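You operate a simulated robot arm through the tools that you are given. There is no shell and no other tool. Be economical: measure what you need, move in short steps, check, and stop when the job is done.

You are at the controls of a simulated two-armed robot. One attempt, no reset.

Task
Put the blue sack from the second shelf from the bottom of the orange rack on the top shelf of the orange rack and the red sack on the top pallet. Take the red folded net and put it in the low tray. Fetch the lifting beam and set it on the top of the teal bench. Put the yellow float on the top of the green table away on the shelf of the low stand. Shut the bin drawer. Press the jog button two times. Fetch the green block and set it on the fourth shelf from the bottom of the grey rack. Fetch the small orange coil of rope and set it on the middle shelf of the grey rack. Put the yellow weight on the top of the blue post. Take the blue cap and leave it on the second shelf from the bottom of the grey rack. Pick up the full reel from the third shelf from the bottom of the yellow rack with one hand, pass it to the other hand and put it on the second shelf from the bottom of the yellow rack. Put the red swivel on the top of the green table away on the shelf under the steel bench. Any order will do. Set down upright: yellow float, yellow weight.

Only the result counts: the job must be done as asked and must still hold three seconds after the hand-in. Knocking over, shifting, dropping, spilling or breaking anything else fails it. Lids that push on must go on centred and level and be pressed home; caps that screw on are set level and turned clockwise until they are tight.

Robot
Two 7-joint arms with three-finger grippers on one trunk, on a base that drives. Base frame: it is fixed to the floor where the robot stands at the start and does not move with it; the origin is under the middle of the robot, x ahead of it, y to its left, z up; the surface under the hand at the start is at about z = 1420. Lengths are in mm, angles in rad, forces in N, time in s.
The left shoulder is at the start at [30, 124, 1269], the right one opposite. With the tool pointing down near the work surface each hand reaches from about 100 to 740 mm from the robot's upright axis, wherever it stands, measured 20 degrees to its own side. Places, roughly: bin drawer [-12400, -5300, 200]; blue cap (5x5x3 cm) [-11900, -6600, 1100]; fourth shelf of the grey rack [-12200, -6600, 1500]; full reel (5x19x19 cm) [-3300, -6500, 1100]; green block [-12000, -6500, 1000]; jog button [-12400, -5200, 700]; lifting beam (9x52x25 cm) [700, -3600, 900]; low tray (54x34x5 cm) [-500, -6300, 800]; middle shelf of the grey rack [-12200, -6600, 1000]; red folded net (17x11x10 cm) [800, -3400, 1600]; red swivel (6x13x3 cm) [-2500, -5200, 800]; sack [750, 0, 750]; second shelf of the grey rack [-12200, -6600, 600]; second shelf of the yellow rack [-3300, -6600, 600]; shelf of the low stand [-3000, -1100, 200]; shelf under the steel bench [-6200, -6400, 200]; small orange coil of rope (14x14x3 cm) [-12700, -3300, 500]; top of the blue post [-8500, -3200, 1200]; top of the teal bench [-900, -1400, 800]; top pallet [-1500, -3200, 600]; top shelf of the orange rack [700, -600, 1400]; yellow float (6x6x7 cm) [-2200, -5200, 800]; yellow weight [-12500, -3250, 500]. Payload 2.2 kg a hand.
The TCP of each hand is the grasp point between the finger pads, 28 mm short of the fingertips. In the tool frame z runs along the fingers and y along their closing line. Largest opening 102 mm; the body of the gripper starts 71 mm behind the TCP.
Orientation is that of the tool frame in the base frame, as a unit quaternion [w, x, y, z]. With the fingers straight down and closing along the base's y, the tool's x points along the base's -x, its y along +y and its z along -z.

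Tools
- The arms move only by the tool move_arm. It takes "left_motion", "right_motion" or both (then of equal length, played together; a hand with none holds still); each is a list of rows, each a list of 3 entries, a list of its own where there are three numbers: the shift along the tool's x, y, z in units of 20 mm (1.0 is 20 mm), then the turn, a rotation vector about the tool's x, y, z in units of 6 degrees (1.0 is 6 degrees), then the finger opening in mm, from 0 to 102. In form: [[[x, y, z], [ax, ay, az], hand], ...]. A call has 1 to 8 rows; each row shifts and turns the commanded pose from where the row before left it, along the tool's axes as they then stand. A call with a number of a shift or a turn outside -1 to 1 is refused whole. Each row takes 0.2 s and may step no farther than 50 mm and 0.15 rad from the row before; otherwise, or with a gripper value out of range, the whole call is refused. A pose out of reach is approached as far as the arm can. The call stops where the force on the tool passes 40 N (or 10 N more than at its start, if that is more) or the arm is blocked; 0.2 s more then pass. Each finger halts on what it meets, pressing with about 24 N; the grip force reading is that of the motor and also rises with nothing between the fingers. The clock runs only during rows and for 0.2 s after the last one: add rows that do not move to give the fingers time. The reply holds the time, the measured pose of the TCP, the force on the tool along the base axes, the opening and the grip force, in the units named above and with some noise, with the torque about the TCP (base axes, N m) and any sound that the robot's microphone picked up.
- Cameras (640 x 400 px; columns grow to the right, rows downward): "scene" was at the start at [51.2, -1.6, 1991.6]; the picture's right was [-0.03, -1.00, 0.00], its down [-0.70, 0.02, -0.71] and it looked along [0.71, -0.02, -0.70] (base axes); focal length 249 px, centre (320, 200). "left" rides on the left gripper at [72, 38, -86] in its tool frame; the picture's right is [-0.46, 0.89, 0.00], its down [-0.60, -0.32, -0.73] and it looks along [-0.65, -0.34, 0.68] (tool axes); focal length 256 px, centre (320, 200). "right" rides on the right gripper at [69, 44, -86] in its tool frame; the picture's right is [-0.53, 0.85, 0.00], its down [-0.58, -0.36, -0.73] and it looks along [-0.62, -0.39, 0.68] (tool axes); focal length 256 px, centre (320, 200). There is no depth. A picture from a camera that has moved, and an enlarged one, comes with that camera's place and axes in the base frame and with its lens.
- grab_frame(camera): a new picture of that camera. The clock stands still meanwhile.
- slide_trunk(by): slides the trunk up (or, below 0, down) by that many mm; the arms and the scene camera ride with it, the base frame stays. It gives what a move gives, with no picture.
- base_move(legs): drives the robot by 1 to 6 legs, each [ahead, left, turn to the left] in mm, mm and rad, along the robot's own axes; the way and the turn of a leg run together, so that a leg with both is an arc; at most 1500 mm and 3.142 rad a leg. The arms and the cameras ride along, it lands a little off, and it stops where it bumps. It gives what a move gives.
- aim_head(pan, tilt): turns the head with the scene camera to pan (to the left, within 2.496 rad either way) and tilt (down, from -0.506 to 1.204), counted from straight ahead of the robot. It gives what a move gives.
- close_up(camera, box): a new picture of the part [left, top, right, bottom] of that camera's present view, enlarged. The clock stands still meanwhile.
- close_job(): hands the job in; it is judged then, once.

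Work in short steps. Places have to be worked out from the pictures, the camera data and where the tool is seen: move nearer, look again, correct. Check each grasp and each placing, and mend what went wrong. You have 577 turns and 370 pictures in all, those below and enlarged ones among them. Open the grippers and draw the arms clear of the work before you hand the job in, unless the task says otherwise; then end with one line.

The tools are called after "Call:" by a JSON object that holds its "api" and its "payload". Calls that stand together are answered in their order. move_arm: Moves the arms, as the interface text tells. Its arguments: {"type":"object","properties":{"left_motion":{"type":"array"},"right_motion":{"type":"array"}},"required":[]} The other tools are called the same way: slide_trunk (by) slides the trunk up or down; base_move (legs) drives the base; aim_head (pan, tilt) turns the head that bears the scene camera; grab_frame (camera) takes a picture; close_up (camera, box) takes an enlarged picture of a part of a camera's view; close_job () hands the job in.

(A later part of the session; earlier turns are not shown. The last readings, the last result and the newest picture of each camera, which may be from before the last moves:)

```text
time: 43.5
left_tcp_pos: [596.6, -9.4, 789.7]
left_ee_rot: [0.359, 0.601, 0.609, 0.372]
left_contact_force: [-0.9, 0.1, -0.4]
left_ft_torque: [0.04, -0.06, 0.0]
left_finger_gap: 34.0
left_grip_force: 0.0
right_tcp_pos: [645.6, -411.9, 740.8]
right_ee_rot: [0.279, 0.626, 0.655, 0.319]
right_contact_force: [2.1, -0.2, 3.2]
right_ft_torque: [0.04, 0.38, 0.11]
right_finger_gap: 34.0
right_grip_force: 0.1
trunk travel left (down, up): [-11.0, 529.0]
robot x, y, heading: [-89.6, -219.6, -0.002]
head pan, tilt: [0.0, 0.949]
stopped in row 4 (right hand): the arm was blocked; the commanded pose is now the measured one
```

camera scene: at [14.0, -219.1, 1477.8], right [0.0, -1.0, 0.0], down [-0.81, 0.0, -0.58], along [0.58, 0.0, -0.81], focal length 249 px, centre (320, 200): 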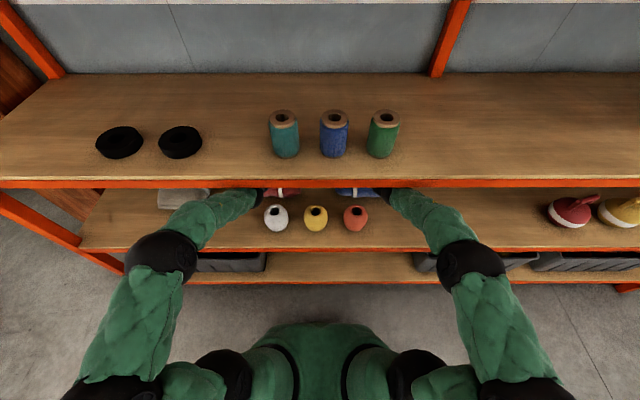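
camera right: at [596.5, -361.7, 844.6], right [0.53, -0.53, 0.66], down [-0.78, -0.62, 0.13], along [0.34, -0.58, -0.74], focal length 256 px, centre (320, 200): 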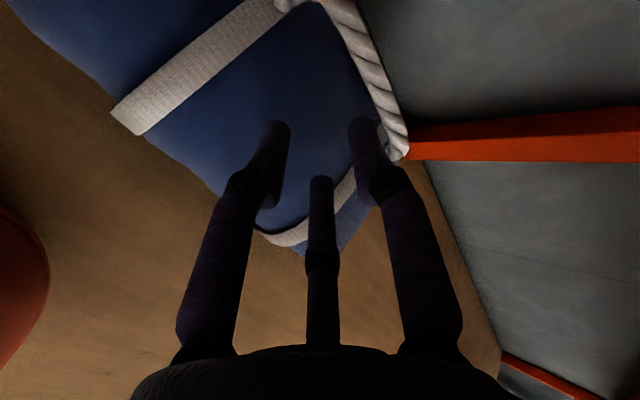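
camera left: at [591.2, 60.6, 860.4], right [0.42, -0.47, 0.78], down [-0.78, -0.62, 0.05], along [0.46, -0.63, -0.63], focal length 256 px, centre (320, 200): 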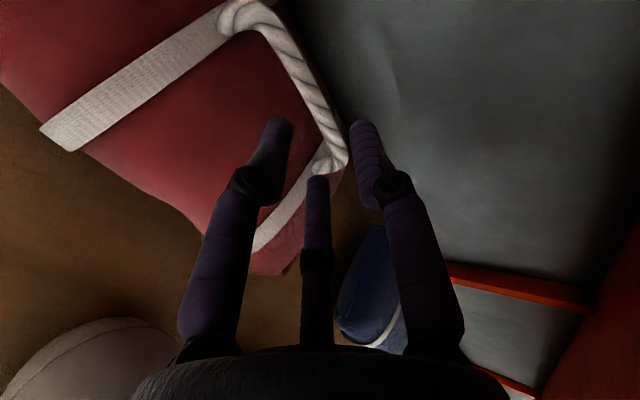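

The forearms seem to brush the beam above (elbows are high). I back off more so that the arms work straighter and lower, then extend.

Call:
{"api": "base_move", "payload": {"legs": [[-80, 0, 0]]}}

Call:
{"api": "move_arm", "payload": {"left_motion": [[[0, 0.46, 0.889], [0, 0, 0], 34], [[0, 0.46, 0.889], [0, 0, 0], 34], [[0, 0.46, 0.889], [0, 0, 0], 34], [[0, 0.46, 0.889], [0, 0, 0], 34], [[0, 0.46, 0.889], [0, 0, 0], 34], [[0, 0.46, 0.889], [0, 0, 0], 34]], "right_motion": [[[0, 1, 0.2], [0, 0, 0], 34], [[0, 1, 0.2], [0, 0, 0], 34], [[0, 1, 0.6], [0, 0, 0], 34], [[0, 0.6, 0.8], [0, 0, 0], 34], [[-0.5, 0.6, 0.8], [0, 0, 0], 34], [[-0.5, 0.6, 0.8], [0, 0, 0], 34]]}}

Call:
{"api": "grab_frame", "payload": {"camera": "scene"}}

```text
time: 44.5
left_tcp_pos: [514.1, -7.4, 791.5]
left_ee_rot: [0.363, 0.6, 0.607, 0.374]
left_contact_force: [0.1, -0.7, 0.1]
left_ft_torque: [0.0, -0.03, 0.0]
left_finger_gap: 34.0
left_grip_force: 0.0
right_tcp_pos: [566.8, -412.3, 748.8]
right_ee_rot: [0.284, 0.624, 0.653, 0.323]
right_contact_force: [0.2, -0.5, 1.6]
right_ft_torque: [-0.03, 0.02, 0.03]
right_finger_gap: 34.2
right_grip_force: 0.2
trunk travel left (down, up): [-11.0, 529.0]
robot x, y, heading: [-167.2, -214.8, -0.008]
head pan, tilt: [0.0, 0.949]
```

```text
time: 46.1
left_tcp_pos: [628.4, -9.4, 798.1]
left_ee_rot: [0.364, 0.6, 0.605, 0.375]
left_contact_force: [0.9, 0.4, 0.0]
left_ft_torque: [-0.04, 0.01, -0.01]
left_finger_gap: 33.9
left_grip_force: 0.0
right_tcp_pos: [651.9, -410.4, 735.1]
right_ee_rot: [0.255, 0.628, 0.67, 0.304]
right_contact_force: [-13.8, -15.0, 29.2]
right_ft_torque: [-0.84, 0.1, -0.52]
right_finger_gap: 40.5
right_grip_force: 2.9
trunk travel left (down, up): [-11.0, 529.0]
robot x, y, heading: [-170.8, -216.4, -0.011]
head pan, tilt: [0.0, 0.949]
stopped in row 6 (right hand): the arm was blocked; the commanded pose is now the measured one
```

```text
343 pictures are left
camera scene: at [-138.7, -215.5, 1479.9], right [-0.01, -1.0, 0.0], down [-0.81, 0.01, -0.59], along [0.59, 0.0, -0.81], focal length 249 px, centre (320, 200)
```

scene: 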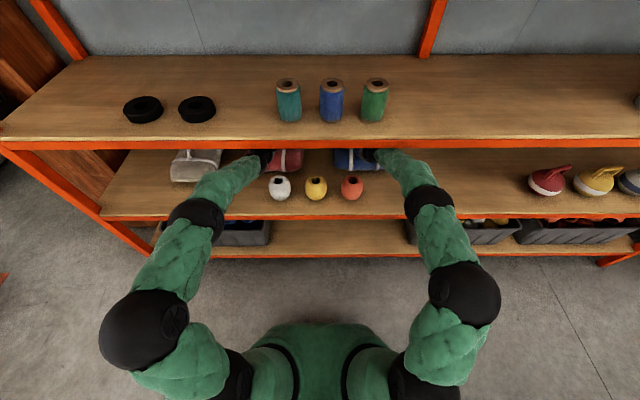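

The right hand now presses on the blue bag. I retract it along its fingers, then back the robot out; I'll do both sacks with the left hand, whose pose works.

Call:
{"api": "move_arm", "payload": {"right_motion": [[[0, 0.3, -0.5], [0, 0, 0], 44], [[0, 0.3, -1], [0, 0, 0], 44], [[0, 0, -1], [0, 0, 0], 44], [[0, 0, -1], [0, 0, 0], 44]]}}

Call:
{"api": "grab_frame", "payload": {"camera": "right"}}

```text
time: 47.3
left_tcp_pos: [632.9, -6.8, 796.3]
left_ee_rot: [0.363, 0.6, 0.606, 0.376]
left_contact_force: [0.2, 0.1, 0.6]
left_ft_torque: [-0.01, 0.09, -0.01]
left_finger_gap: 34.1
left_grip_force: 0.0
right_tcp_pos: [593.7, -400.3, 744.6]
right_ee_rot: [0.226, 0.631, 0.684, 0.287]
right_contact_force: [0.2, 0.7, 0.5]
right_ft_torque: [-0.01, 0.02, -0.04]
right_finger_gap: 43.8
right_grip_force: 0.0
trunk travel left (down, up): [-11.0, 529.0]
robot x, y, heading: [-173.2, -215.9, -0.006]
head pan, tilt: [0.0, 0.949]
stopped in row 4 (right hand): the arm was blocked; the commanded pose is now the measured one
```

```text
342 pictures are left
camera right: at [560.2, -338.1, 840.3], right [0.68, -0.5, 0.54], down [-0.7, -0.66, 0.26], along [0.23, -0.56, -0.8], focal length 256 px, centre (320, 200)
```

right: 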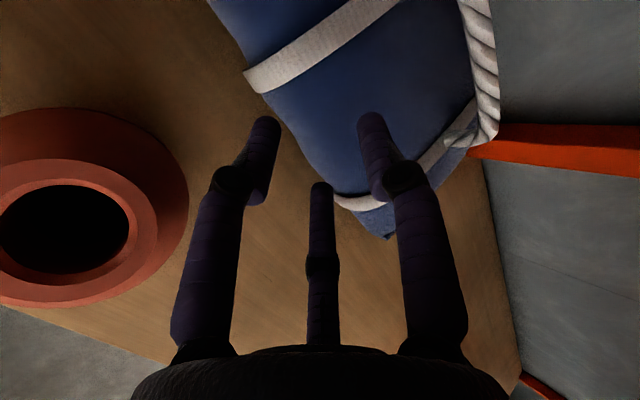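

The right fingers are low next to the red pot; move the hand 80 mm to the right (away from the pot) before backing out.

Call:
{"api": "move_arm", "payload": {"right_motion": [[[-1, 0, 0], [0, 0, 0], 44], [[-1, 0, 0], [0, 0, 0], 44], [[-1, 0, 0], [0, 0, 0], 44], [[-1, 0, 0], [0, 0, 0], 44]]}}

Call:
{"api": "grab_frame", "payload": {"camera": "right"}}

Call:
{"api": "grab_frame", "payload": {"camera": "scene"}}

```text
time: 48.3
left_tcp_pos: [633.9, -5.5, 791.2]
left_ee_rot: [0.362, 0.6, 0.607, 0.374]
left_contact_force: [0.4, 1.0, 0.5]
left_ft_torque: [0.01, -0.01, -0.02]
left_finger_gap: 33.9
left_grip_force: 0.1
right_tcp_pos: [603.1, -478.4, 736.6]
right_ee_rot: [0.224, 0.631, 0.686, 0.285]
right_contact_force: [0.2, -0.1, 0.3]
right_ft_torque: [0.03, -0.01, 0.02]
right_finger_gap: 44.1
right_grip_force: 0.0
trunk travel left (down, up): [-11.0, 529.0]
robot x, y, heading: [-172.2, -214.3, -0.002]
head pan, tilt: [0.0, 0.949]
```

```text
341 pictures are left
camera right: at [569.1, -416.1, 832.7], right [0.68, -0.5, 0.54], down [-0.7, -0.67, 0.26], along [0.23, -0.56, -0.8], focal length 256 px, centre (320, 200)
```

right: 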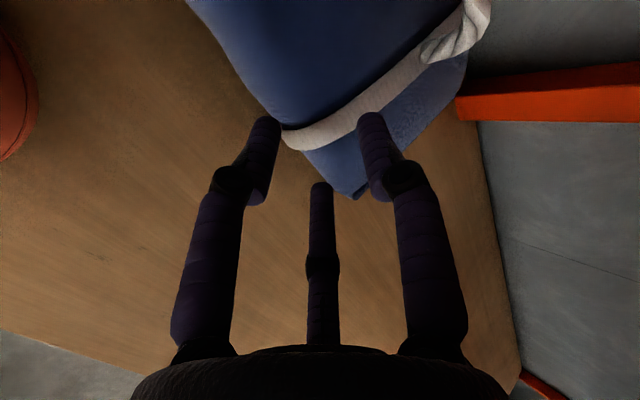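

```text
340 pictures are left
camera scene: at [-129.7, -214.0, 1478.0], right [0.0, -1.0, 0.0], down [-0.81, 0.0, -0.58], along [0.58, 0.0, -0.81], focal length 249 px, centre (320, 200)
```

scene: 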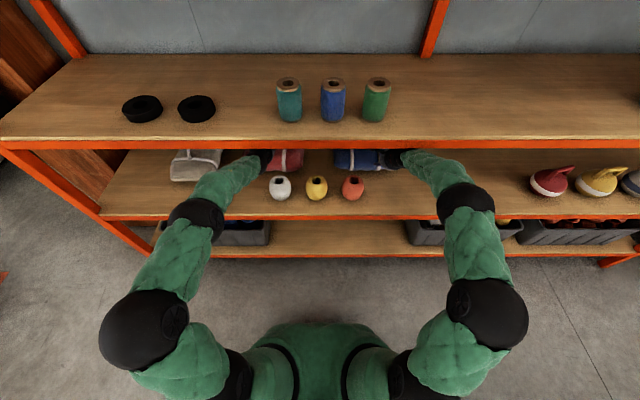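

Clear. Drive back 300 mm.

Call:
{"api": "base_move", "payload": {"legs": [[-300, 0, 0]]}}

Call:
{"api": "grab_frame", "payload": {"camera": "scene"}}

```text
time: 50.4
left_tcp_pos: [332.7, -4.9, 792.3]
left_ee_rot: [0.362, 0.6, 0.606, 0.376]
left_contact_force: [-0.5, -0.3, 0.3]
left_ft_torque: [-0.03, -0.04, 0.04]
left_finger_gap: 34.2
left_grip_force: 0.1
right_tcp_pos: [305.5, -478.4, 741.7]
right_ee_rot: [0.228, 0.632, 0.683, 0.287]
right_contact_force: [-0.8, 0.3, -0.1]
right_ft_torque: [-0.01, 0.0, 0.03]
right_finger_gap: 44.1
right_grip_force: 0.0
trunk travel left (down, up): [-11.0, 529.0]
robot x, y, heading: [-471.0, -214.0, -0.006]
head pan, tilt: [0.0, 0.949]
```

```text
339 pictures are left
camera scene: at [-429.8, -214.4, 1478.2], right [0.0, -1.0, 0.0], down [-0.81, 0.0, -0.58], along [0.58, 0.0, -0.81], focal length 249 px, centre (320, 200)
```

scene: 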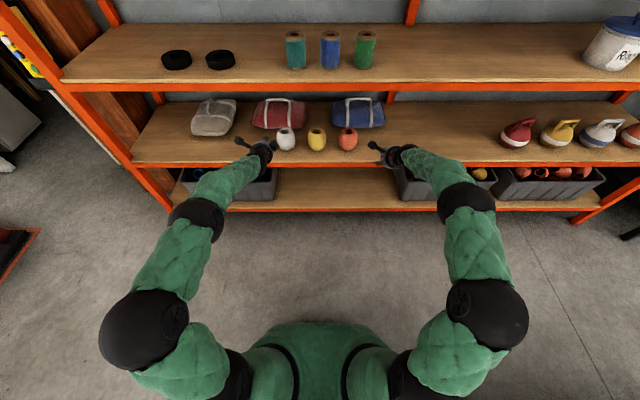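

All pots are untouched. Roll the right hand by -180° to mirror the left's working pose, pitching it back up slightly on the way.

Call:
{"api": "move_arm", "payload": {"right_motion": [[[0, 0, -1], [0, 0, -1], 44], [[0, 0, -1], [0, 0, -1], 44], [[0, 0, -1], [0, 0, -1], 44], [[0, 0, 0], [0, 0, -1], 44], [[0, 0, 0], [0, 0, -1], 44], [[0, 0, 0], [0, 0, -1], 44], [[0, 0, 0], [0, 0, -1], 44], [[0, 0, 0], [0, 0, -1], 44]]}}

Call:
{"api": "move_arm", "payload": {"right_motion": [[[0, 0, 0], [0, 0, -1], 44], [[0, 0, 0], [0, 0, -1], 44], [[0, 0, 0], [0, 0, -1], 44], [[0, 0, 0], [0, 0, -1], 44], [[0, 0, 0], [0, 0, -1], 44], [[0, 0, 0], [0, 0, -1], 44], [[0, 0, 0], [0, 0, -1], 44], [[0, 0, 0], [0, 0, -1], 44]]}}

Call:
{"api": "move_arm", "payload": {"right_motion": [[[0, 0, 0], [0, 0, -1], 44], [[0, 0, 0], [0, 0, -1], 44], [[0, 0, 0], [0, 0, -1], 44], [[0, 0, 0], [0, 0, -1], 44], [[0, 0, 0], [0, 0, -1], 44], [[0, 0, 0], [0, 0, -1], 44], [[0, 0, 0], [0, 0, -1], 44], [[0, 0, 0], [0, 0, -1], 44]]}}

Call:
{"api": "move_arm", "payload": {"right_motion": [[[0, 0, 0], [0, 0, -1], 44], [[0, 0, 0], [0, 0, -1], 44], [[0, 0, 0], [0, 0, -1], 44], [[0, 0, 0], [0, 0, -1], 44], [[0, 0, 0], [0, 0, -1], 44], [[0, 0, 0], [0, 0, -1], 44]]}}

Call:
{"api": "grab_frame", "payload": {"camera": "scene"}}

```text
time: 52.2
left_tcp_pos: [333.1, -5.3, 791.8]
left_ee_rot: [0.362, 0.601, 0.607, 0.374]
left_contact_force: [0.2, 0.4, -0.1]
left_ft_torque: [0.0, 0.01, -0.01]
left_finger_gap: 34.0
left_grip_force: 0.0
right_tcp_pos: [266.2, -486.0, 785.2]
right_ee_rot: [0.325, 0.298, 0.882, 0.169]
right_contact_force: [-0.3, 0.1, -0.6]
right_ft_torque: [-0.02, -0.01, -0.05]
right_finger_gap: 43.9
right_grip_force: 0.1
trunk travel left (down, up): [-11.0, 529.0]
robot x, y, heading: [-472.0, -215.7, -0.004]
head pan, tilt: [0.0, 0.949]
```

```text
time: 54.0
left_tcp_pos: [334.4, -4.9, 791.3]
left_ee_rot: [0.362, 0.601, 0.607, 0.374]
left_contact_force: [-0.5, -0.1, -0.8]
left_ft_torque: [0.02, -0.05, -0.04]
left_finger_gap: 33.9
left_grip_force: 0.0
right_tcp_pos: [265.2, -485.8, 785.3]
right_ee_rot: [0.366, -0.086, 0.926, 0.022]
right_contact_force: [-0.6, 0.0, -0.4]
right_ft_torque: [0.0, 0.02, -0.02]
right_finger_gap: 44.1
right_grip_force: 0.1
trunk travel left (down, up): [-11.0, 529.0]
robot x, y, heading: [-471.4, -212.5, -0.001]
head pan, tilt: [0.0, 0.949]
```

```text
time: 55.8
left_tcp_pos: [333.5, -5.8, 790.8]
left_ee_rot: [0.362, 0.6, 0.608, 0.374]
left_contact_force: [0.2, -0.5, 0.4]
left_ft_torque: [0.0, 0.02, 0.01]
left_finger_gap: 34.0
left_grip_force: 0.1
right_tcp_pos: [266.0, -485.8, 786.1]
right_ee_rot: [0.343, -0.456, 0.811, -0.128]
right_contact_force: [-0.6, 0.4, -0.4]
right_ft_torque: [0.04, -0.03, -0.03]
right_finger_gap: 44.1
right_grip_force: 0.0
trunk travel left (down, up): [-11.0, 529.0]
robot x, y, heading: [-468.9, -212.6, -0.002]
head pan, tilt: [0.0, 0.949]
```

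```text
time: 57.2
left_tcp_pos: [333.5, -3.9, 791.4]
left_ee_rot: [0.362, 0.6, 0.608, 0.374]
left_contact_force: [0.3, -0.2, 1.0]
left_ft_torque: [0.04, 0.0, 0.0]
left_finger_gap: 33.9
left_grip_force: 0.2
right_tcp_pos: [264.2, -485.7, 786.3]
right_ee_rot: [-0.286, 0.684, -0.631, 0.228]
right_contact_force: [0.3, 0.0, -0.2]
right_ft_torque: [-0.04, -0.04, -0.02]
right_finger_gap: 43.8
right_grip_force: 0.0
trunk travel left (down, up): [-11.0, 529.0]
robot x, y, heading: [-467.9, -215.7, 0.002]
head pan, tilt: [0.0, 0.949]
```

```text
338 pictures are left
camera scene: at [-429.3, -214.4, 1478.1], right [0.0, -1.0, 0.0], down [-0.81, 0.0, -0.58], along [0.58, 0.0, -0.81], focal length 249 px, centre (320, 200)
```

scene: 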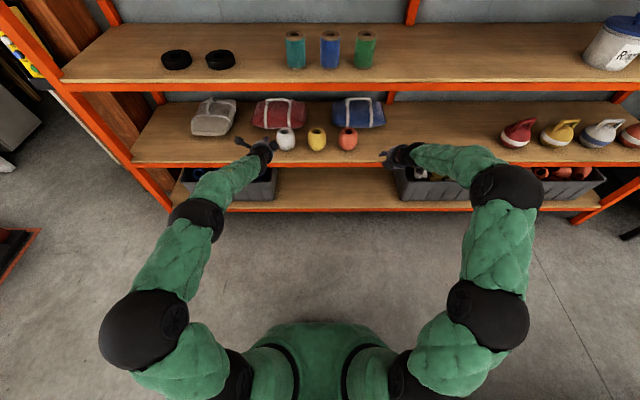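

Right hand is mirrored and free. Straighten its yaw and reduce its pitch to ~27° down.

Call:
{"api": "move_arm", "payload": {"right_motion": [[[0, 0, 0], [0.9, 0.24, 0.26], 44], [[0, 0, 0], [0.9, 0.24, 0.26], 44], [[0, 0, 0], [0.9, 0.24, 0.26], 44], [[0, 0, 0], [0.9, 0.24, 0.26], 34]]}}

Call:
{"api": "grab_frame", "payload": {"camera": "right"}}

```text
time: 58.2
left_tcp_pos: [334.1, -3.6, 790.9]
left_ee_rot: [0.362, 0.6, 0.607, 0.374]
left_contact_force: [0.2, 0.3, 0.7]
left_ft_torque: [0.0, 0.03, -0.02]
left_finger_gap: 34.1
left_grip_force: 0.1
right_tcp_pos: [266.8, -485.7, 788.6]
right_ee_rot: [0.389, -0.576, 0.626, -0.354]
right_contact_force: [0.6, -0.3, -0.4]
right_ft_torque: [0.02, 0.08, 0.04]
right_finger_gap: 34.2
right_grip_force: 0.1
trunk travel left (down, up): [-11.0, 529.0]
robot x, y, heading: [-473.8, -216.4, -0.006]
head pan, tilt: [0.0, 0.949]
```

```text
337 pictures are left
camera right: at [166.4, -550.5, 782.9], right [-0.36, 0.6, -0.71], down [-0.47, 0.54, 0.7], along [0.81, 0.59, 0.09], focal length 256 px, centre (320, 200)
```

right: 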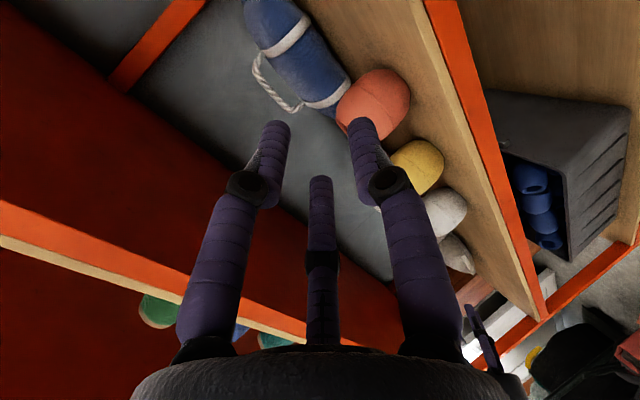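

This view shows the handle clearly raised (z≈745). Align the right hand's y to -435 and extend it 60 mm, then drive 330 mm in.

Call:
{"api": "move_arm", "payload": {"right_motion": [[[-0.9, -0.45, 0.9], [0, 0, 0], 34], [[-0.9, -0.45, 0.9], [0, 0, 0], 34], [[-0.8, -0.45, 0.9], [0, 0, 0], 34]]}}

Call:
{"api": "base_move", "payload": {"legs": [[325, 0, 0]]}}

Call:
{"api": "grab_frame", "payload": {"camera": "right"}}

Call:
{"api": "grab_frame", "payload": {"camera": "left"}}

```text
time: 59.0
left_tcp_pos: [333.9, -5.7, 791.3]
left_ee_rot: [0.362, 0.601, 0.607, 0.374]
left_contact_force: [0.0, 0.1, -0.1]
left_ft_torque: [0.0, -0.02, 0.0]
left_finger_gap: 34.1
left_grip_force: 0.0
right_tcp_pos: [327.6, -436.6, 790.2]
right_ee_rot: [0.39, -0.57, 0.627, -0.36]
right_contact_force: [0.5, -0.2, -0.1]
right_ft_torque: [0.0, -0.02, -0.01]
right_finger_gap: 34.2
right_grip_force: 0.1
trunk travel left (down, up): [-11.0, 529.0]
robot x, y, heading: [-469.5, -212.2, -0.002]
head pan, tilt: [0.0, 0.949]
```

```text
time: 61.1
left_tcp_pos: [660.2, -6.5, 792.0]
left_ee_rot: [0.362, 0.6, 0.607, 0.375]
left_contact_force: [0.2, 0.0, -0.6]
left_ft_torque: [0.02, -0.02, 0.01]
left_finger_gap: 34.1
left_grip_force: 0.1
right_tcp_pos: [654.6, -439.2, 789.1]
right_ee_rot: [0.39, -0.571, 0.627, -0.359]
right_contact_force: [0.1, 0.1, -0.2]
right_ft_torque: [-0.03, 0.01, 0.01]
right_finger_gap: 34.0
right_grip_force: 0.1
trunk travel left (down, up): [-11.0, 529.0]
robot x, y, heading: [-144.5, -215.9, -0.001]
head pan, tilt: [0.0, 0.949]
```

```text
336 pictures are left
camera right: at [553.2, -502.7, 782.3], right [-0.34, 0.61, -0.72], down [-0.47, 0.55, 0.69], along [0.81, 0.58, 0.1], focal length 256 px, centre (320, 200)
```

right: 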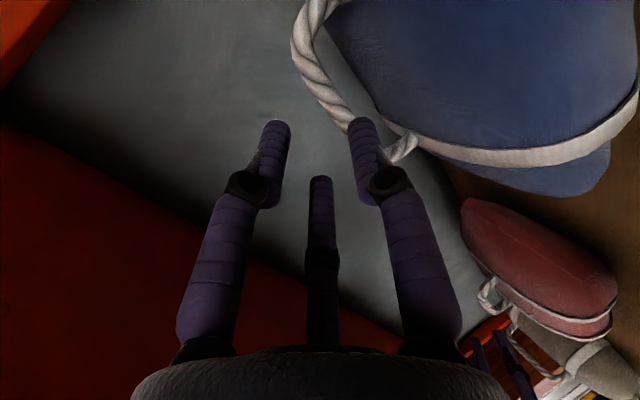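

```text
335 pictures are left
camera left: at [598.3, 64.0, 865.5], right [0.41, -0.47, 0.78], down [-0.78, -0.62, 0.05], along [0.46, -0.63, -0.62], focal length 256 px, centre (320, 200)
```

left: 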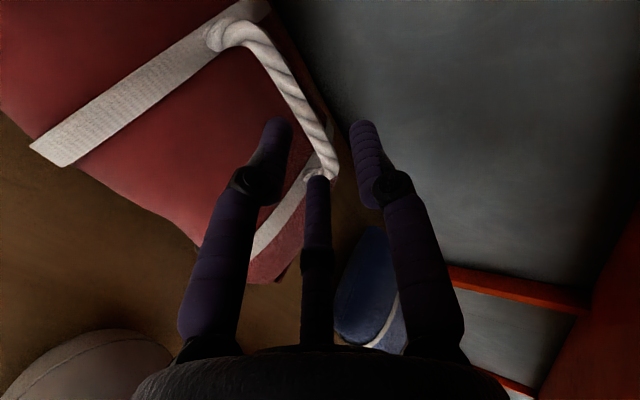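

Good alignment; rope gap is large. Advance both hands along their fingers (right ≈87 mm, left ≈74 mm), with left slightly lower.

Call:
{"api": "move_arm", "payload": {"left_motion": [[[0, -0.2, 1], [0, 0, 0], 34], [[0, -0.2, 0.9], [0, 0, 0], 34], [[0, 0, 0.9], [0, 0, 0], 34], [[0, 0, 0.9], [0, 0, 0], 34]], "right_motion": [[[0, 0.07, 1], [0, 0, 0], 34], [[0, 0.07, 1], [0, 0, 0], 34], [[0, 0, 1], [0, 0, 0], 34], [[0, 0, 1], [0, 0, 0], 34]]}}

Call:
{"api": "grab_frame", "payload": {"camera": "right"}}

Call:
{"api": "grab_frame", "payload": {"camera": "left"}}

```text
time: 62.1
left_tcp_pos: [722.1, -6.1, 751.5]
left_ee_rot: [0.362, 0.6, 0.607, 0.375]
left_contact_force: [-0.2, 0.4, 0.8]
left_ft_torque: [0.0, 0.0, -0.02]
left_finger_gap: 33.9
left_grip_force: 0.0
right_tcp_pos: [725.2, -439.9, 751.0]
right_ee_rot: [0.39, -0.57, 0.627, -0.36]
right_contact_force: [-0.5, -0.3, -0.1]
right_ft_torque: [0.01, -0.03, -0.03]
right_finger_gap: 33.7
right_grip_force: 0.1
trunk travel left (down, up): [-11.0, 529.0]
robot x, y, heading: [-143.7, -214.9, -0.003]
head pan, tilt: [0.0, 0.949]
```

```text
334 pictures are left
camera right: at [623.8, -503.4, 745.4], right [-0.34, 0.61, -0.72], down [-0.47, 0.55, 0.69], along [0.81, 0.58, 0.1], focal length 256 px, centre (320, 200)
```

right: 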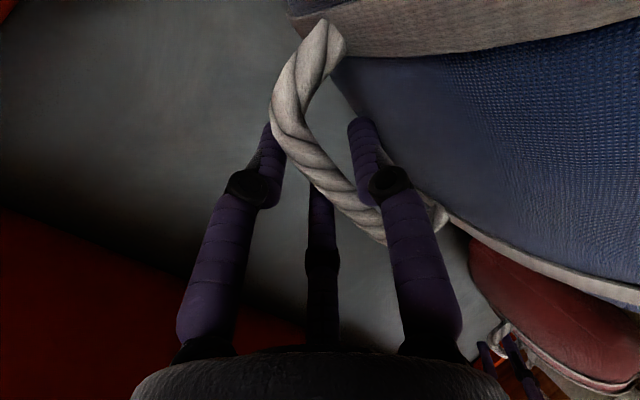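

```text
333 pictures are left
camera left: at [660.1, 65.0, 824.8], right [0.41, -0.47, 0.78], down [-0.78, -0.62, 0.05], along [0.46, -0.63, -0.62], focal length 256 px, centre (320, 200)
```

left: 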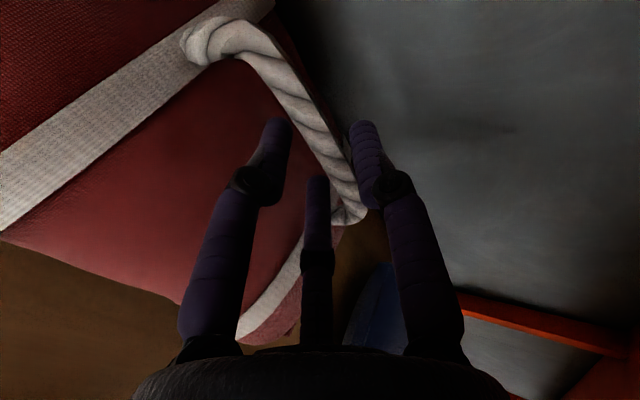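

Ropes lie between the fingers in both views. Nudge left up 8 mm and both a few mm ahead, then close.

Call:
{"api": "move_arm", "payload": {"left_motion": [[[0, 0.4, 0.25], [0, 0, 0], 34], [[0, 0, 0], [0, 0, 0], 5], [[0, 0, 0], [0, 0, 0], 5], [[0, 0, 0], [0, 0, 0], 5]], "right_motion": [[[0, 0, 0.35], [0, 0, 0], 34], [[0, 0, 0], [0, 0, 0], 5], [[0, 0, 0], [0, 0, 0], 5], [[0, 0, 0], [0, 0, 0], 5]]}}

Call:
{"api": "grab_frame", "payload": {"camera": "right"}}

Call:
{"api": "grab_frame", "payload": {"camera": "left"}}

```text
time: 63.1
left_tcp_pos: [729.0, -7.3, 754.0]
left_ee_rot: [0.362, 0.6, 0.607, 0.374]
left_contact_force: [-0.5, -0.2, -13.3]
left_ft_torque: [-0.08, 0.19, -0.01]
left_finger_gap: 22.4
left_grip_force: 24.4
right_tcp_pos: [731.5, -439.2, 750.4]
right_ee_rot: [0.39, -0.57, 0.627, -0.36]
right_contact_force: [-2.5, -3.2, 3.0]
right_ft_torque: [-0.43, 0.04, 0.15]
right_finger_gap: 23.0
right_grip_force: 24.0
trunk travel left (down, up): [-11.0, 529.0]
robot x, y, heading: [-143.3, -215.0, -0.007]
head pan, tilt: [0.0, 0.949]
```

```text
332 pictures are left
camera right: at [630.7, -503.6, 742.4], right [-0.34, 0.61, -0.72], down [-0.47, 0.55, 0.69], along [0.81, 0.58, 0.1], focal length 256 px, centre (320, 200)
```

right: 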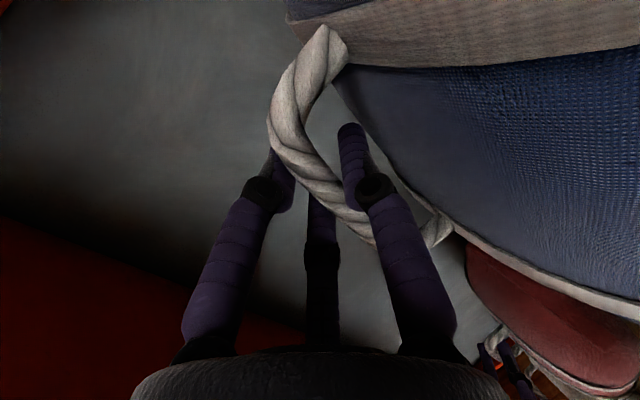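

```text
331 pictures are left
camera left: at [668.4, 64.6, 828.1], right [0.42, -0.47, 0.78], down [-0.79, -0.62, 0.05], along [0.46, -0.63, -0.62], focal length 256 px, centre (320, 200)
```

left: 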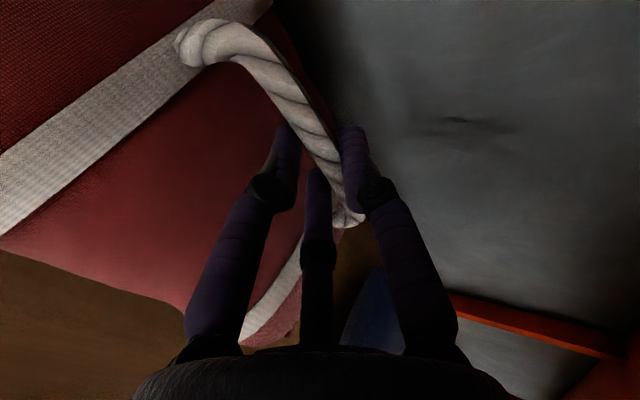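

Both ropes are gripped (22 mm, 24 N). The bags must clear the pots (≈85 mm tall); lift gently 40 mm first and check.

Call:
{"api": "move_arm", "payload": {"left_motion": [[[0, 0.889, -0.459], [0, 0, 0], 5], [[0, 0.889, -0.459], [0, 0, 0], 5]], "right_motion": [[[0, -0.891, -0.447], [0, 0, 0], 5], [[0, -0.891, -0.447], [0, 0, 0], 5]]}}

```text
time: 63.5
left_tcp_pos: [728.1, -8.2, 760.8]
left_ee_rot: [0.359, 0.603, 0.608, 0.37]
left_contact_force: [-0.3, -1.7, -12.9]
left_ft_torque: [-0.29, 0.12, 0.03]
left_finger_gap: 31.9
left_grip_force: 1.0
right_tcp_pos: [729.7, -440.6, 750.4]
right_ee_rot: [0.385, -0.573, 0.627, -0.362]
right_contact_force: [10.7, 1.6, 13.5]
right_ft_torque: [-0.45, 0.11, 0.4]
right_finger_gap: 22.5
right_grip_force: 23.3
trunk travel left (down, up): [-11.0, 529.0]
robot x, y, heading: [-143.4, -215.2, -0.005]
head pan, tilt: [0.0, 0.949]
stopped in row 1 (right hand): the force on the tool passed its limit at 100 N (the readings are from after the stop); the commanded pose is now the measured one
```

The right tripped on force and the left's opening changed; look at both hands.

Call:
{"api": "grab_frame", "payload": {"camera": "left"}}

Call:
{"api": "grab_frame", "payload": {"camera": "right"}}

Call:
{"api": "move_arm", "payload": {"left_motion": [[[0, 0, 0], [0, 0, 0], 5], [[0, 0, 0], [0, 0, 0], 5]], "right_motion": [[[0, 0, 0], [0, 0, 0], 5], [[0, 0, 0], [0, 0, 0], 5]]}}

```text
330 pictures are left
camera left: at [667.7, 62.7, 835.2], right [0.42, -0.47, 0.78], down [-0.79, -0.62, 0.06], along [0.45, -0.64, -0.63], focal length 256 px, centre (320, 200)
```

left: 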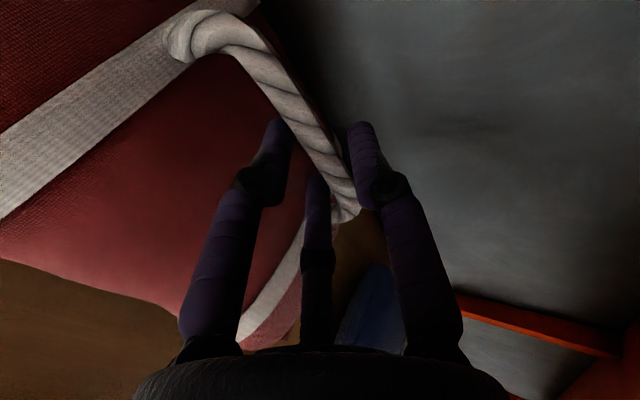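

```text
329 pictures are left
camera right: at [628.2, -503.6, 743.5], right [-0.35, 0.6, -0.72], down [-0.47, 0.56, 0.69], along [0.81, 0.58, 0.09], focal length 256 px, centre (320, 200)
```

right: 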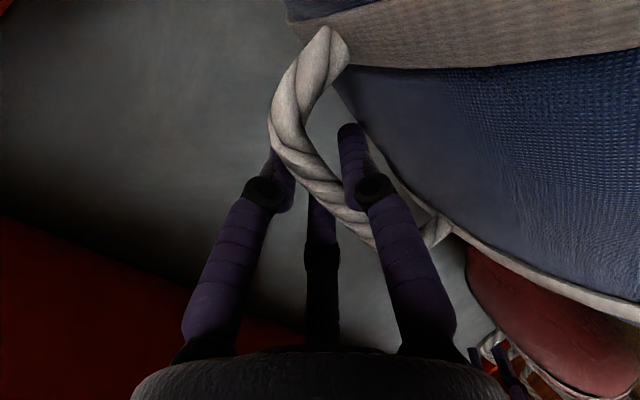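

```text
time: 64.1
left_tcp_pos: [730.5, -5.9, 764.4]
left_ee_rot: [0.36, 0.602, 0.607, 0.372]
left_contact_force: [0.7, -0.7, 0.6]
left_ft_torque: [-0.14, 0.21, 0.02]
left_finger_gap: 22.5
left_grip_force: 24.2
right_tcp_pos: [729.9, -440.0, 748.9]
right_ee_rot: [0.385, -0.572, 0.627, -0.361]
right_contact_force: [13.7, -7.7, 19.2]
right_ft_torque: [-0.8, 0.1, 0.34]
right_finger_gap: 22.6
right_grip_force: 24.5
trunk travel left (down, up): [-11.0, 529.0]
robot x, y, heading: [-145.3, -216.2, -0.003]
head pan, tilt: [0.0, 0.949]
```

Right hand is being pushed upward (it sits too low on the rope). Raise the right in small steps.

Call:
{"api": "move_arm", "payload": {"right_motion": [[[0, -0.2, -0.1], [0, 0, 0], 5], [[0, -0.2, -0.1], [0, 0, 0], 5], [[0, -0.2, -0.1], [0, 0, 0], 5], [[0, 0, 0], [0, 0, 0], 5]]}}

```text
time: 64.5
left_tcp_pos: [727.9, -8.0, 759.6]
left_ee_rot: [0.359, 0.604, 0.609, 0.368]
left_contact_force: [0.2, -0.9, -0.9]
left_ft_torque: [-0.13, 0.16, 0.01]
left_finger_gap: 22.4
left_grip_force: 24.1
right_tcp_pos: [728.1, -440.1, 749.5]
right_ee_rot: [0.384, -0.573, 0.626, -0.364]
right_contact_force: [10.6, 5.3, 18.0]
right_ft_torque: [-0.58, 0.12, 0.39]
right_finger_gap: 22.3
right_grip_force: 23.7
trunk travel left (down, up): [-11.0, 529.0]
robot x, y, heading: [-145.5, -218.4, -0.007]
head pan, tilt: [0.0, 0.949]
stopped in row 1 (right hand): the force on the tool passed its limit at 48 N (the readings are from after the stop); the commanded pose is now the measured one
```

I open the right hand, raise it 8 mm freely and regrip, to see how the forces settle.

Call:
{"api": "move_arm", "payload": {"right_motion": [[[0, 0, 0], [0, 0, 0], 40], [[0, 0, 0], [0, 0, 0], 40], [[0, -0.3, -0.15], [0, 0, 0], 40], [[0, 0, 0], [0, 0, 0], 40]]}}

Call:
{"api": "grab_frame", "payload": {"camera": "right"}}

```text
time: 65.5
left_tcp_pos: [729.1, -6.9, 763.8]
left_ee_rot: [0.36, 0.602, 0.608, 0.372]
left_contact_force: [0.5, -0.2, -0.7]
left_ft_torque: [-0.12, 0.2, 0.03]
left_finger_gap: 22.8
left_grip_force: 24.1
right_tcp_pos: [726.2, -439.0, 746.3]
right_ee_rot: [0.381, -0.575, 0.628, -0.361]
right_contact_force: [11.9, -17.1, 30.8]
right_ft_torque: [-0.53, 0.13, 0.51]
right_finger_gap: 40.7
right_grip_force: 17.6
trunk travel left (down, up): [-11.0, 529.0]
robot x, y, heading: [-145.6, -212.9, -0.005]
head pan, tilt: [0.0, 0.949]
```

```text
328 pictures are left
camera right: at [624.8, -502.3, 741.7], right [-0.35, 0.6, -0.72], down [-0.46, 0.56, 0.69], along [0.81, 0.57, 0.08], focal length 256 px, centre (320, 200)
```

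right: 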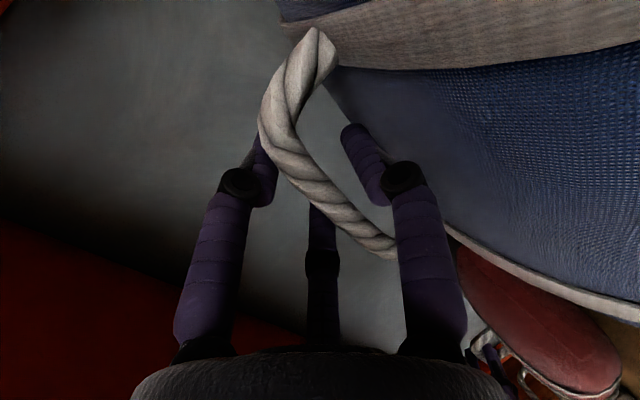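

The right arm is pinned between bag and the beam above its forearm. I close it to 28 mm, withdraw both hands from the ropes, and then reduce the pitch so the wrists sit lower.

Call:
{"api": "move_arm", "payload": {"left_motion": [[[0, 0, 0], [0, 0, 0], 36], [[0, 0, 0], [0, 0, 0], 36], [[0, 0, -1], [0, 0, 0], 36], [[0, 0, -1], [0, 0, 0], 36], [[0, 0, -1], [0, 0, 0], 36], [[0, 0, -1], [0, 0, 0], 36]], "right_motion": [[[0, 0, 0], [0, 0, 0], 28], [[0, 0, 0], [0, 0, 0], 28], [[0, 0, -1], [0, 0, 0], 28], [[0, 0, -1], [0, 0, 0], 28], [[0, 0, -1], [0, 0, 0], 28], [[0, 0, -1], [0, 0, 0], 28]]}}

Call:
{"api": "grab_frame", "payload": {"camera": "right"}}

```text
time: 66.1
left_tcp_pos: [725.7, -7.0, 760.1]
left_ee_rot: [0.359, 0.603, 0.61, 0.368]
left_contact_force: [0.5, -0.4, -13.1]
left_ft_torque: [-0.29, 0.21, -0.02]
left_finger_gap: 38.1
left_grip_force: 1.4
right_tcp_pos: [727.3, -443.3, 748.7]
right_ee_rot: [0.379, -0.572, 0.627, -0.369]
right_contact_force: [14.9, -29.0, 49.1]
right_ft_torque: [-0.89, 0.27, 0.14]
right_finger_gap: 27.2
right_grip_force: 24.0
trunk travel left (down, up): [-11.0, 529.0]
robot x, y, heading: [-142.8, -215.6, -0.006]
head pan, tilt: [0.0, 0.949]
stopped in row 3 (right hand): the force on the tool passed its limit at 82 N (the readings are from after the stop); the commanded pose is now the measured one
```

```text
327 pictures are left
camera right: at [624.6, -505.5, 743.5], right [-0.34, 0.59, -0.73], down [-0.47, 0.57, 0.68], along [0.82, 0.57, 0.08], focal length 256 px, centre (320, 200)
```

right: 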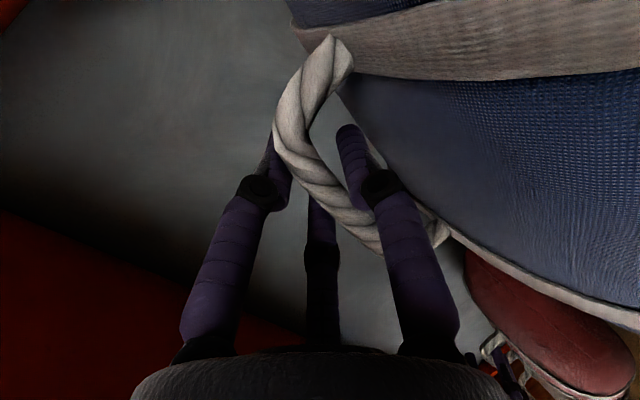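

Look at the whole right arm to see where it is caught.

Call:
{"api": "aim_head", "payload": {"pan": -0.35, "tilt": 0.75}}

Call:
{"api": "grab_frame", "payload": {"camera": "scene"}}

Call:
{"api": "grab_frame", "payload": {"camera": "left"}}

```text
time: 66.9
left_tcp_pos: [727.7, -7.8, 764.7]
left_ee_rot: [0.359, 0.603, 0.607, 0.373]
left_contact_force: [-1.1, 0.0, -12.8]
left_ft_torque: [-0.19, 0.22, 0.0]
left_finger_gap: 38.1
left_grip_force: 1.4
right_tcp_pos: [725.8, -439.1, 746.7]
right_ee_rot: [0.381, -0.575, 0.627, -0.363]
right_contact_force: [23.6, 7.1, 37.9]
right_ft_torque: [-0.86, 0.2, 0.43]
right_finger_gap: 35.6
right_grip_force: 4.5
trunk travel left (down, up): [-11.0, 529.0]
robot x, y, heading: [-144.0, -217.7, -0.006]
head pan, tilt: [-0.351, 0.75]
```

```text
326 pictures are left
camera scene: at [-95.6, -246.3, 1493.3], right [-0.35, -0.94, 0.0], down [-0.64, 0.24, -0.73], along [0.68, -0.25, -0.68], focal length 249 px, centre (320, 200)
```

scene: 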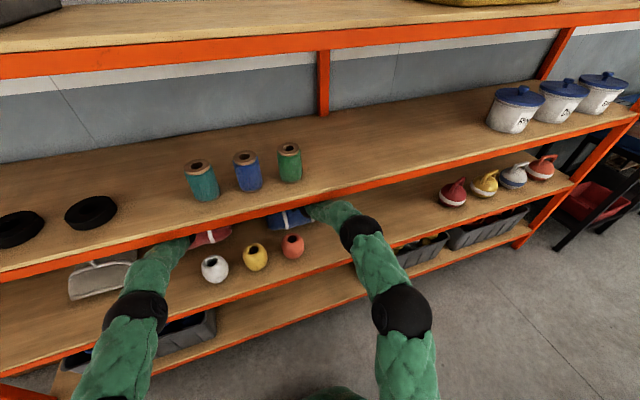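

```text
325 pictures are left
camera left: at [666.5, 63.2, 840.2], right [0.42, -0.47, 0.78], down [-0.79, -0.62, 0.05], along [0.46, -0.63, -0.63], focal length 256 px, centre (320, 200)
```

left: 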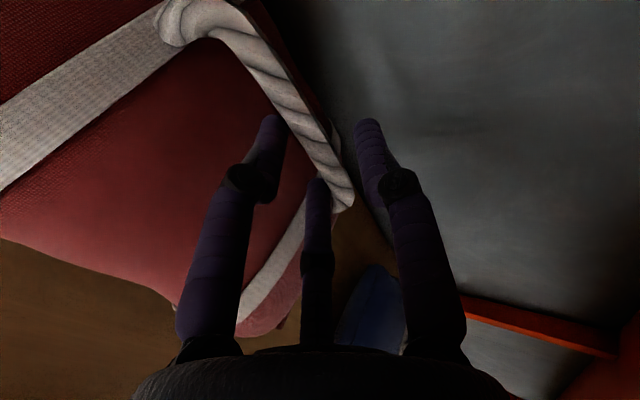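

The forearm is likely held down by the beam. I relieve it by pitching the right hand up about the TCP (wrist goes down), fingers near-closed.

Call:
{"api": "move_arm", "payload": {"right_motion": [[[0, 0, 0], [0, 0, 0], 26], [[0, 0, 0], [0.5, 0, 0], 26], [[0, 0, 0], [0.5, 0, 0], 26], [[0, 0, 0], [0.5, 0, 0], 26], [[0, 0, 0], [0, 0, 0], 26]]}}

```text
time: 68.1
left_tcp_pos: [728.0, -5.5, 766.7]
left_ee_rot: [0.36, 0.602, 0.608, 0.373]
left_contact_force: [-0.3, -1.0, -13.2]
left_ft_torque: [-0.22, 0.19, -0.01]
left_finger_gap: 37.7
left_grip_force: 1.7
right_tcp_pos: [725.8, -437.2, 750.6]
right_ee_rot: [0.425, -0.544, 0.595, -0.411]
right_contact_force: [1.5, 1.6, 2.4]
right_ft_torque: [-0.07, 0.03, 0.03]
right_finger_gap: 26.1
right_grip_force: 0.1
trunk travel left (down, up): [-11.0, 529.0]
robot x, y, heading: [-144.7, -217.4, -0.005]
head pan, tilt: [-0.351, 0.75]
```

Freed. Pitch up one more unit, grip the rope and lift by 10 mm.

Call:
{"api": "move_arm", "payload": {"right_motion": [[[0, 0, 0], [0.5, 0, 0], 26], [[0, 0, 0], [0.5, 0, 0], 26], [[0, -0.3, 0.3], [0, 0, 0], 26], [[0, 0, 0], [0, 0, 0], 5], [[0, 0, 0], [0, 0, 0], 5]]}}

Call:
{"api": "grab_frame", "payload": {"camera": "right"}}

```text
time: 69.3
left_tcp_pos: [727.4, -6.6, 765.4]
left_ee_rot: [0.361, 0.601, 0.608, 0.372]
left_contact_force: [-0.1, -0.4, -12.5]
left_ft_torque: [-0.21, 0.24, 0.04]
left_finger_gap: 37.8
left_grip_force: 1.7
right_tcp_pos: [730.0, -438.0, 750.4]
right_ee_rot: [0.451, -0.522, 0.575, -0.44]
right_contact_force: [-2.6, -2.0, -0.2]
right_ft_torque: [-0.29, -0.1, -0.04]
right_finger_gap: 22.5
right_grip_force: 24.4
trunk travel left (down, up): [-11.0, 529.0]
robot x, y, heading: [-145.9, -214.2, -0.006]
head pan, tilt: [-0.351, 0.75]
```

```text
324 pictures are left
camera right: at [632.9, -500.4, 720.9], right [-0.15, 0.59, -0.79], down [-0.61, 0.57, 0.54], along [0.78, 0.57, 0.28], focal length 256 px, centre (320, 200)
```

right: 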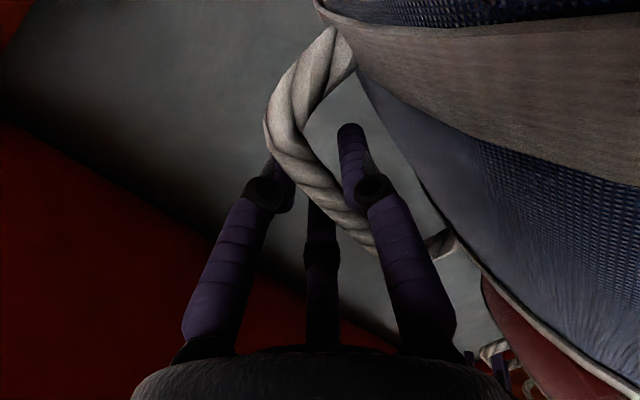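

Good grip at pitch ≈12°. Lift right gently 20 mm; at the same time pitch the left up likewise (about its -x) and lower it slightly.

Call:
{"api": "move_arm", "payload": {"left_motion": [[[0, -0.3, 0.15], [-0.5, 0, 0], 34], [[0, -0.3, 0.15], [-0.5, 0, 0], 34], [[0, 0, 0], [-0.5, 0, 0], 30], [[0, 0, 0], [-0.5, 0, 0], 30], [[0, 0, 0], [-0.5, 0, 0], 30]], "right_motion": [[[0, -0.2, -0.04], [0, 0, 0], 5], [[0, -0.2, -0.04], [0, 0, 0], 5], [[0, -0.2, -0.04], [0, 0, 0], 5], [[0, -0.2, -0.04], [0, 0, 0], 5], [[0, -0.2, -0.04], [0, 0, 0], 5]]}}

Call:
{"api": "grab_frame", "payload": {"camera": "right"}}

Call:
{"api": "grab_frame", "payload": {"camera": "left"}}

```text
time: 70.5
left_tcp_pos: [738.2, -26.8, 766.4]
left_ee_rot: [0.424, 0.548, 0.563, 0.45]
left_contact_force: [-0.3, 0.0, -12.4]
left_ft_torque: [0.0, 0.21, -0.03]
left_finger_gap: 33.4
left_grip_force: 2.3
left hand out of reach, approached as far as the arm can: row 4, 5
right_tcp_pos: [731.5, -439.6, 773.9]
right_ee_rot: [0.453, -0.521, 0.574, -0.441]
right_contact_force: [0.9, 0.1, -12.3]
right_ft_torque: [-0.25, -0.12, 0.02]
right_finger_gap: 22.4
right_grip_force: 23.6
trunk travel left (down, up): [-11.0, 529.0]
robot x, y, heading: [-149.2, -219.7, -0.006]
head pan, tilt: [-0.351, 0.75]
```

```text
323 pictures are left
camera right: at [634.2, -501.9, 742.9], right [-0.14, 0.59, -0.79], down [-0.62, 0.58, 0.54], along [0.78, 0.57, 0.28], focal length 256 px, centre (320, 200)
```

right: 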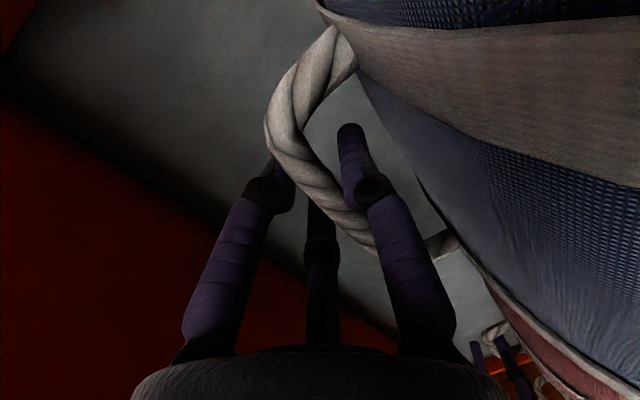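

```text
322 pictures are left
camera left: at [658.2, 41.2, 824.9], right [0.23, -0.47, 0.85], down [-0.76, -0.63, -0.14], along [0.61, -0.62, -0.5], focal length 256 px, centre (320, 200)
```

left: 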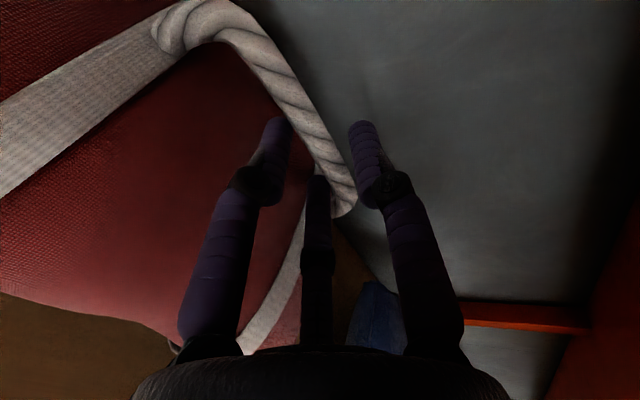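

Both bags hang about 20 mm up (12 N each). I set the red one back down, withdraw the left hand, and handle blue first: sideways past the pots, then out.

Call:
{"api": "move_arm", "payload": {"left_motion": [[[0, -0.5, 0.1], [0, 0, 0], 34], [[0, -0.5, 0.1], [0, 0, 0], 34], [[0, -0.2, 0.05], [0, 0, 0], 34], [[0, 0, 0], [0, 0, 0], 34]]}}

```text
time: 71.5
left_tcp_pos: [746.5, -49.2, 756.8]
left_ee_rot: [0.431, 0.55, 0.557, 0.449]
left_contact_force: [-0.1, -0.1, -12.8]
left_ft_torque: [-0.24, 0.3, 0.03]
left_finger_gap: 37.1
left_grip_force: 1.5
left hand out of reach, approached as far as the arm can: row 1, 2, 3
right_tcp_pos: [732.6, -440.6, 772.6]
right_ee_rot: [0.452, -0.521, 0.574, -0.441]
right_contact_force: [-1.0, -0.7, -12.8]
right_ft_torque: [-0.25, -0.11, -0.03]
right_finger_gap: 22.4
right_grip_force: 24.1
trunk travel left (down, up): [-11.0, 529.0]
robot x, y, heading: [-145.5, -214.7, -0.003]
head pan, tilt: [-0.351, 0.75]
```

Left is drifting near a joint limit; ease it back and up-pitch less while lowering.

Call:
{"api": "move_arm", "payload": {"left_motion": [[[1, -0.2, -0.6], [0.3, 0, 0], 36], [[1, -0.2, -0.6], [0.3, 0, 0], 36], [[0, -0.2, 0], [0.3, 0, 0], 36], [[0, -0.2, 0], [0, 0, 0], 36]]}}

Call:
{"api": "grab_frame", "payload": {"camera": "left"}}

```text
time: 72.5
left_tcp_pos: [721.9, -15.7, 752.2]
left_ee_rot: [0.409, 0.57, 0.575, 0.422]
left_contact_force: [-3.7, 0.5, -7.5]
left_ft_torque: [-0.14, 0.15, 0.01]
left_finger_gap: 37.9
left_grip_force: 1.0
left hand out of reach, approached as far as the arm can: row 1, 2
right_tcp_pos: [731.6, -438.7, 772.5]
right_ee_rot: [0.451, -0.521, 0.574, -0.441]
right_contact_force: [-0.9, -0.6, -12.5]
right_ft_torque: [-0.29, -0.1, -0.01]
right_finger_gap: 21.7
right_grip_force: 24.3
trunk travel left (down, up): [-11.0, 529.0]
robot x, y, heading: [-145.4, -216.3, -0.005]
head pan, tilt: [-0.351, 0.75]
```

```text
321 pictures are left
camera left: at [648.0, 54.4, 816.7], right [0.28, -0.47, 0.84], down [-0.78, -0.62, -0.08], along [0.55, -0.63, -0.54], focal length 256 px, centre (320, 200)
```

left: 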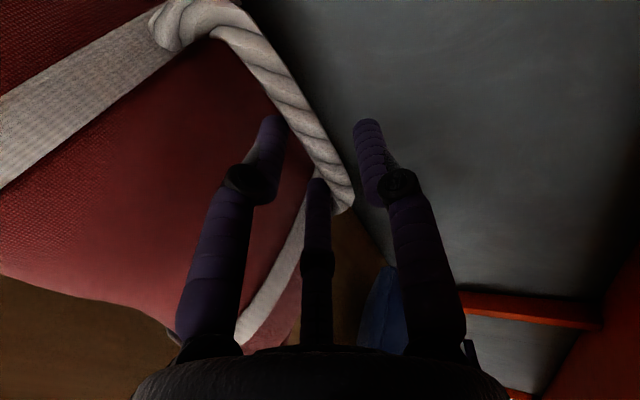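

Call:
{"api": "move_arm", "payload": {"left_motion": [[[0, -0.3, 0.1], [0, 0, 0], 38], [[0, -0.2, 0], [0, 0, 0], 38], [[0, 0, 0], [0, 0, 0], 38]]}}

```text
time: 73.3
left_tcp_pos: [719.7, -17.2, 743.6]
left_ee_rot: [0.408, 0.569, 0.575, 0.423]
left_contact_force: [0.8, 0.2, -0.5]
left_ft_torque: [-0.02, -0.01, -0.02]
left_finger_gap: 38.0
left_grip_force: 0.1
right_tcp_pos: [731.0, -440.2, 772.8]
right_ee_rot: [0.452, -0.521, 0.575, -0.441]
right_contact_force: [0.5, 0.3, -13.2]
right_ft_torque: [-0.24, -0.08, 0.0]
right_finger_gap: 21.5
right_grip_force: 23.9
trunk travel left (down, up): [-11.0, 529.0]
robot x, y, heading: [-144.8, -211.9, -0.01]
head pan, tilt: [-0.351, 0.75]
```

Red rests on the shelf again. Withdraw the left hand 80 mm along its fingers, then raise it a little.

Call:
{"api": "move_arm", "payload": {"left_motion": [[[0, 0, -1], [0, 0, 0], 38], [[0, 0, -1], [0, 0, 0], 38], [[0, 0, -1], [0, 0, 0], 38], [[0, 0.5, -1], [0, 0, 0], 38]]}}

Call:
{"api": "grab_frame", "payload": {"camera": "left"}}

```text
time: 74.3
left_tcp_pos: [645.7, -18.4, 778.0]
left_ee_rot: [0.41, 0.569, 0.575, 0.422]
left_contact_force: [0.7, -0.4, -1.0]
left_ft_torque: [0.0, -0.02, 0.01]
left_finger_gap: 37.8
left_grip_force: 0.0
right_tcp_pos: [731.6, -439.4, 774.6]
right_ee_rot: [0.453, -0.521, 0.574, -0.44]
right_contact_force: [0.0, 0.2, -12.7]
right_ft_torque: [-0.25, -0.07, -0.02]
right_finger_gap: 21.7
right_grip_force: 24.1
trunk travel left (down, up): [-11.0, 529.0]
robot x, y, heading: [-145.4, -217.2, -0.003]
head pan, tilt: [-0.351, 0.75]
```

```text
320 pictures are left
camera left: at [572.0, 52.3, 842.3], right [0.28, -0.47, 0.84], down [-0.78, -0.62, -0.08], along [0.56, -0.63, -0.54], focal length 256 px, centre (320, 200)
```

left: 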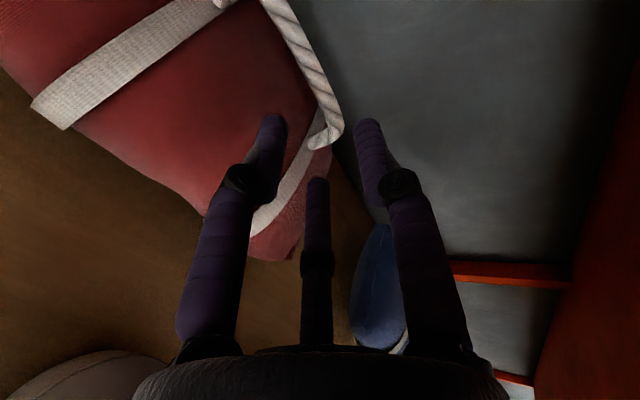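

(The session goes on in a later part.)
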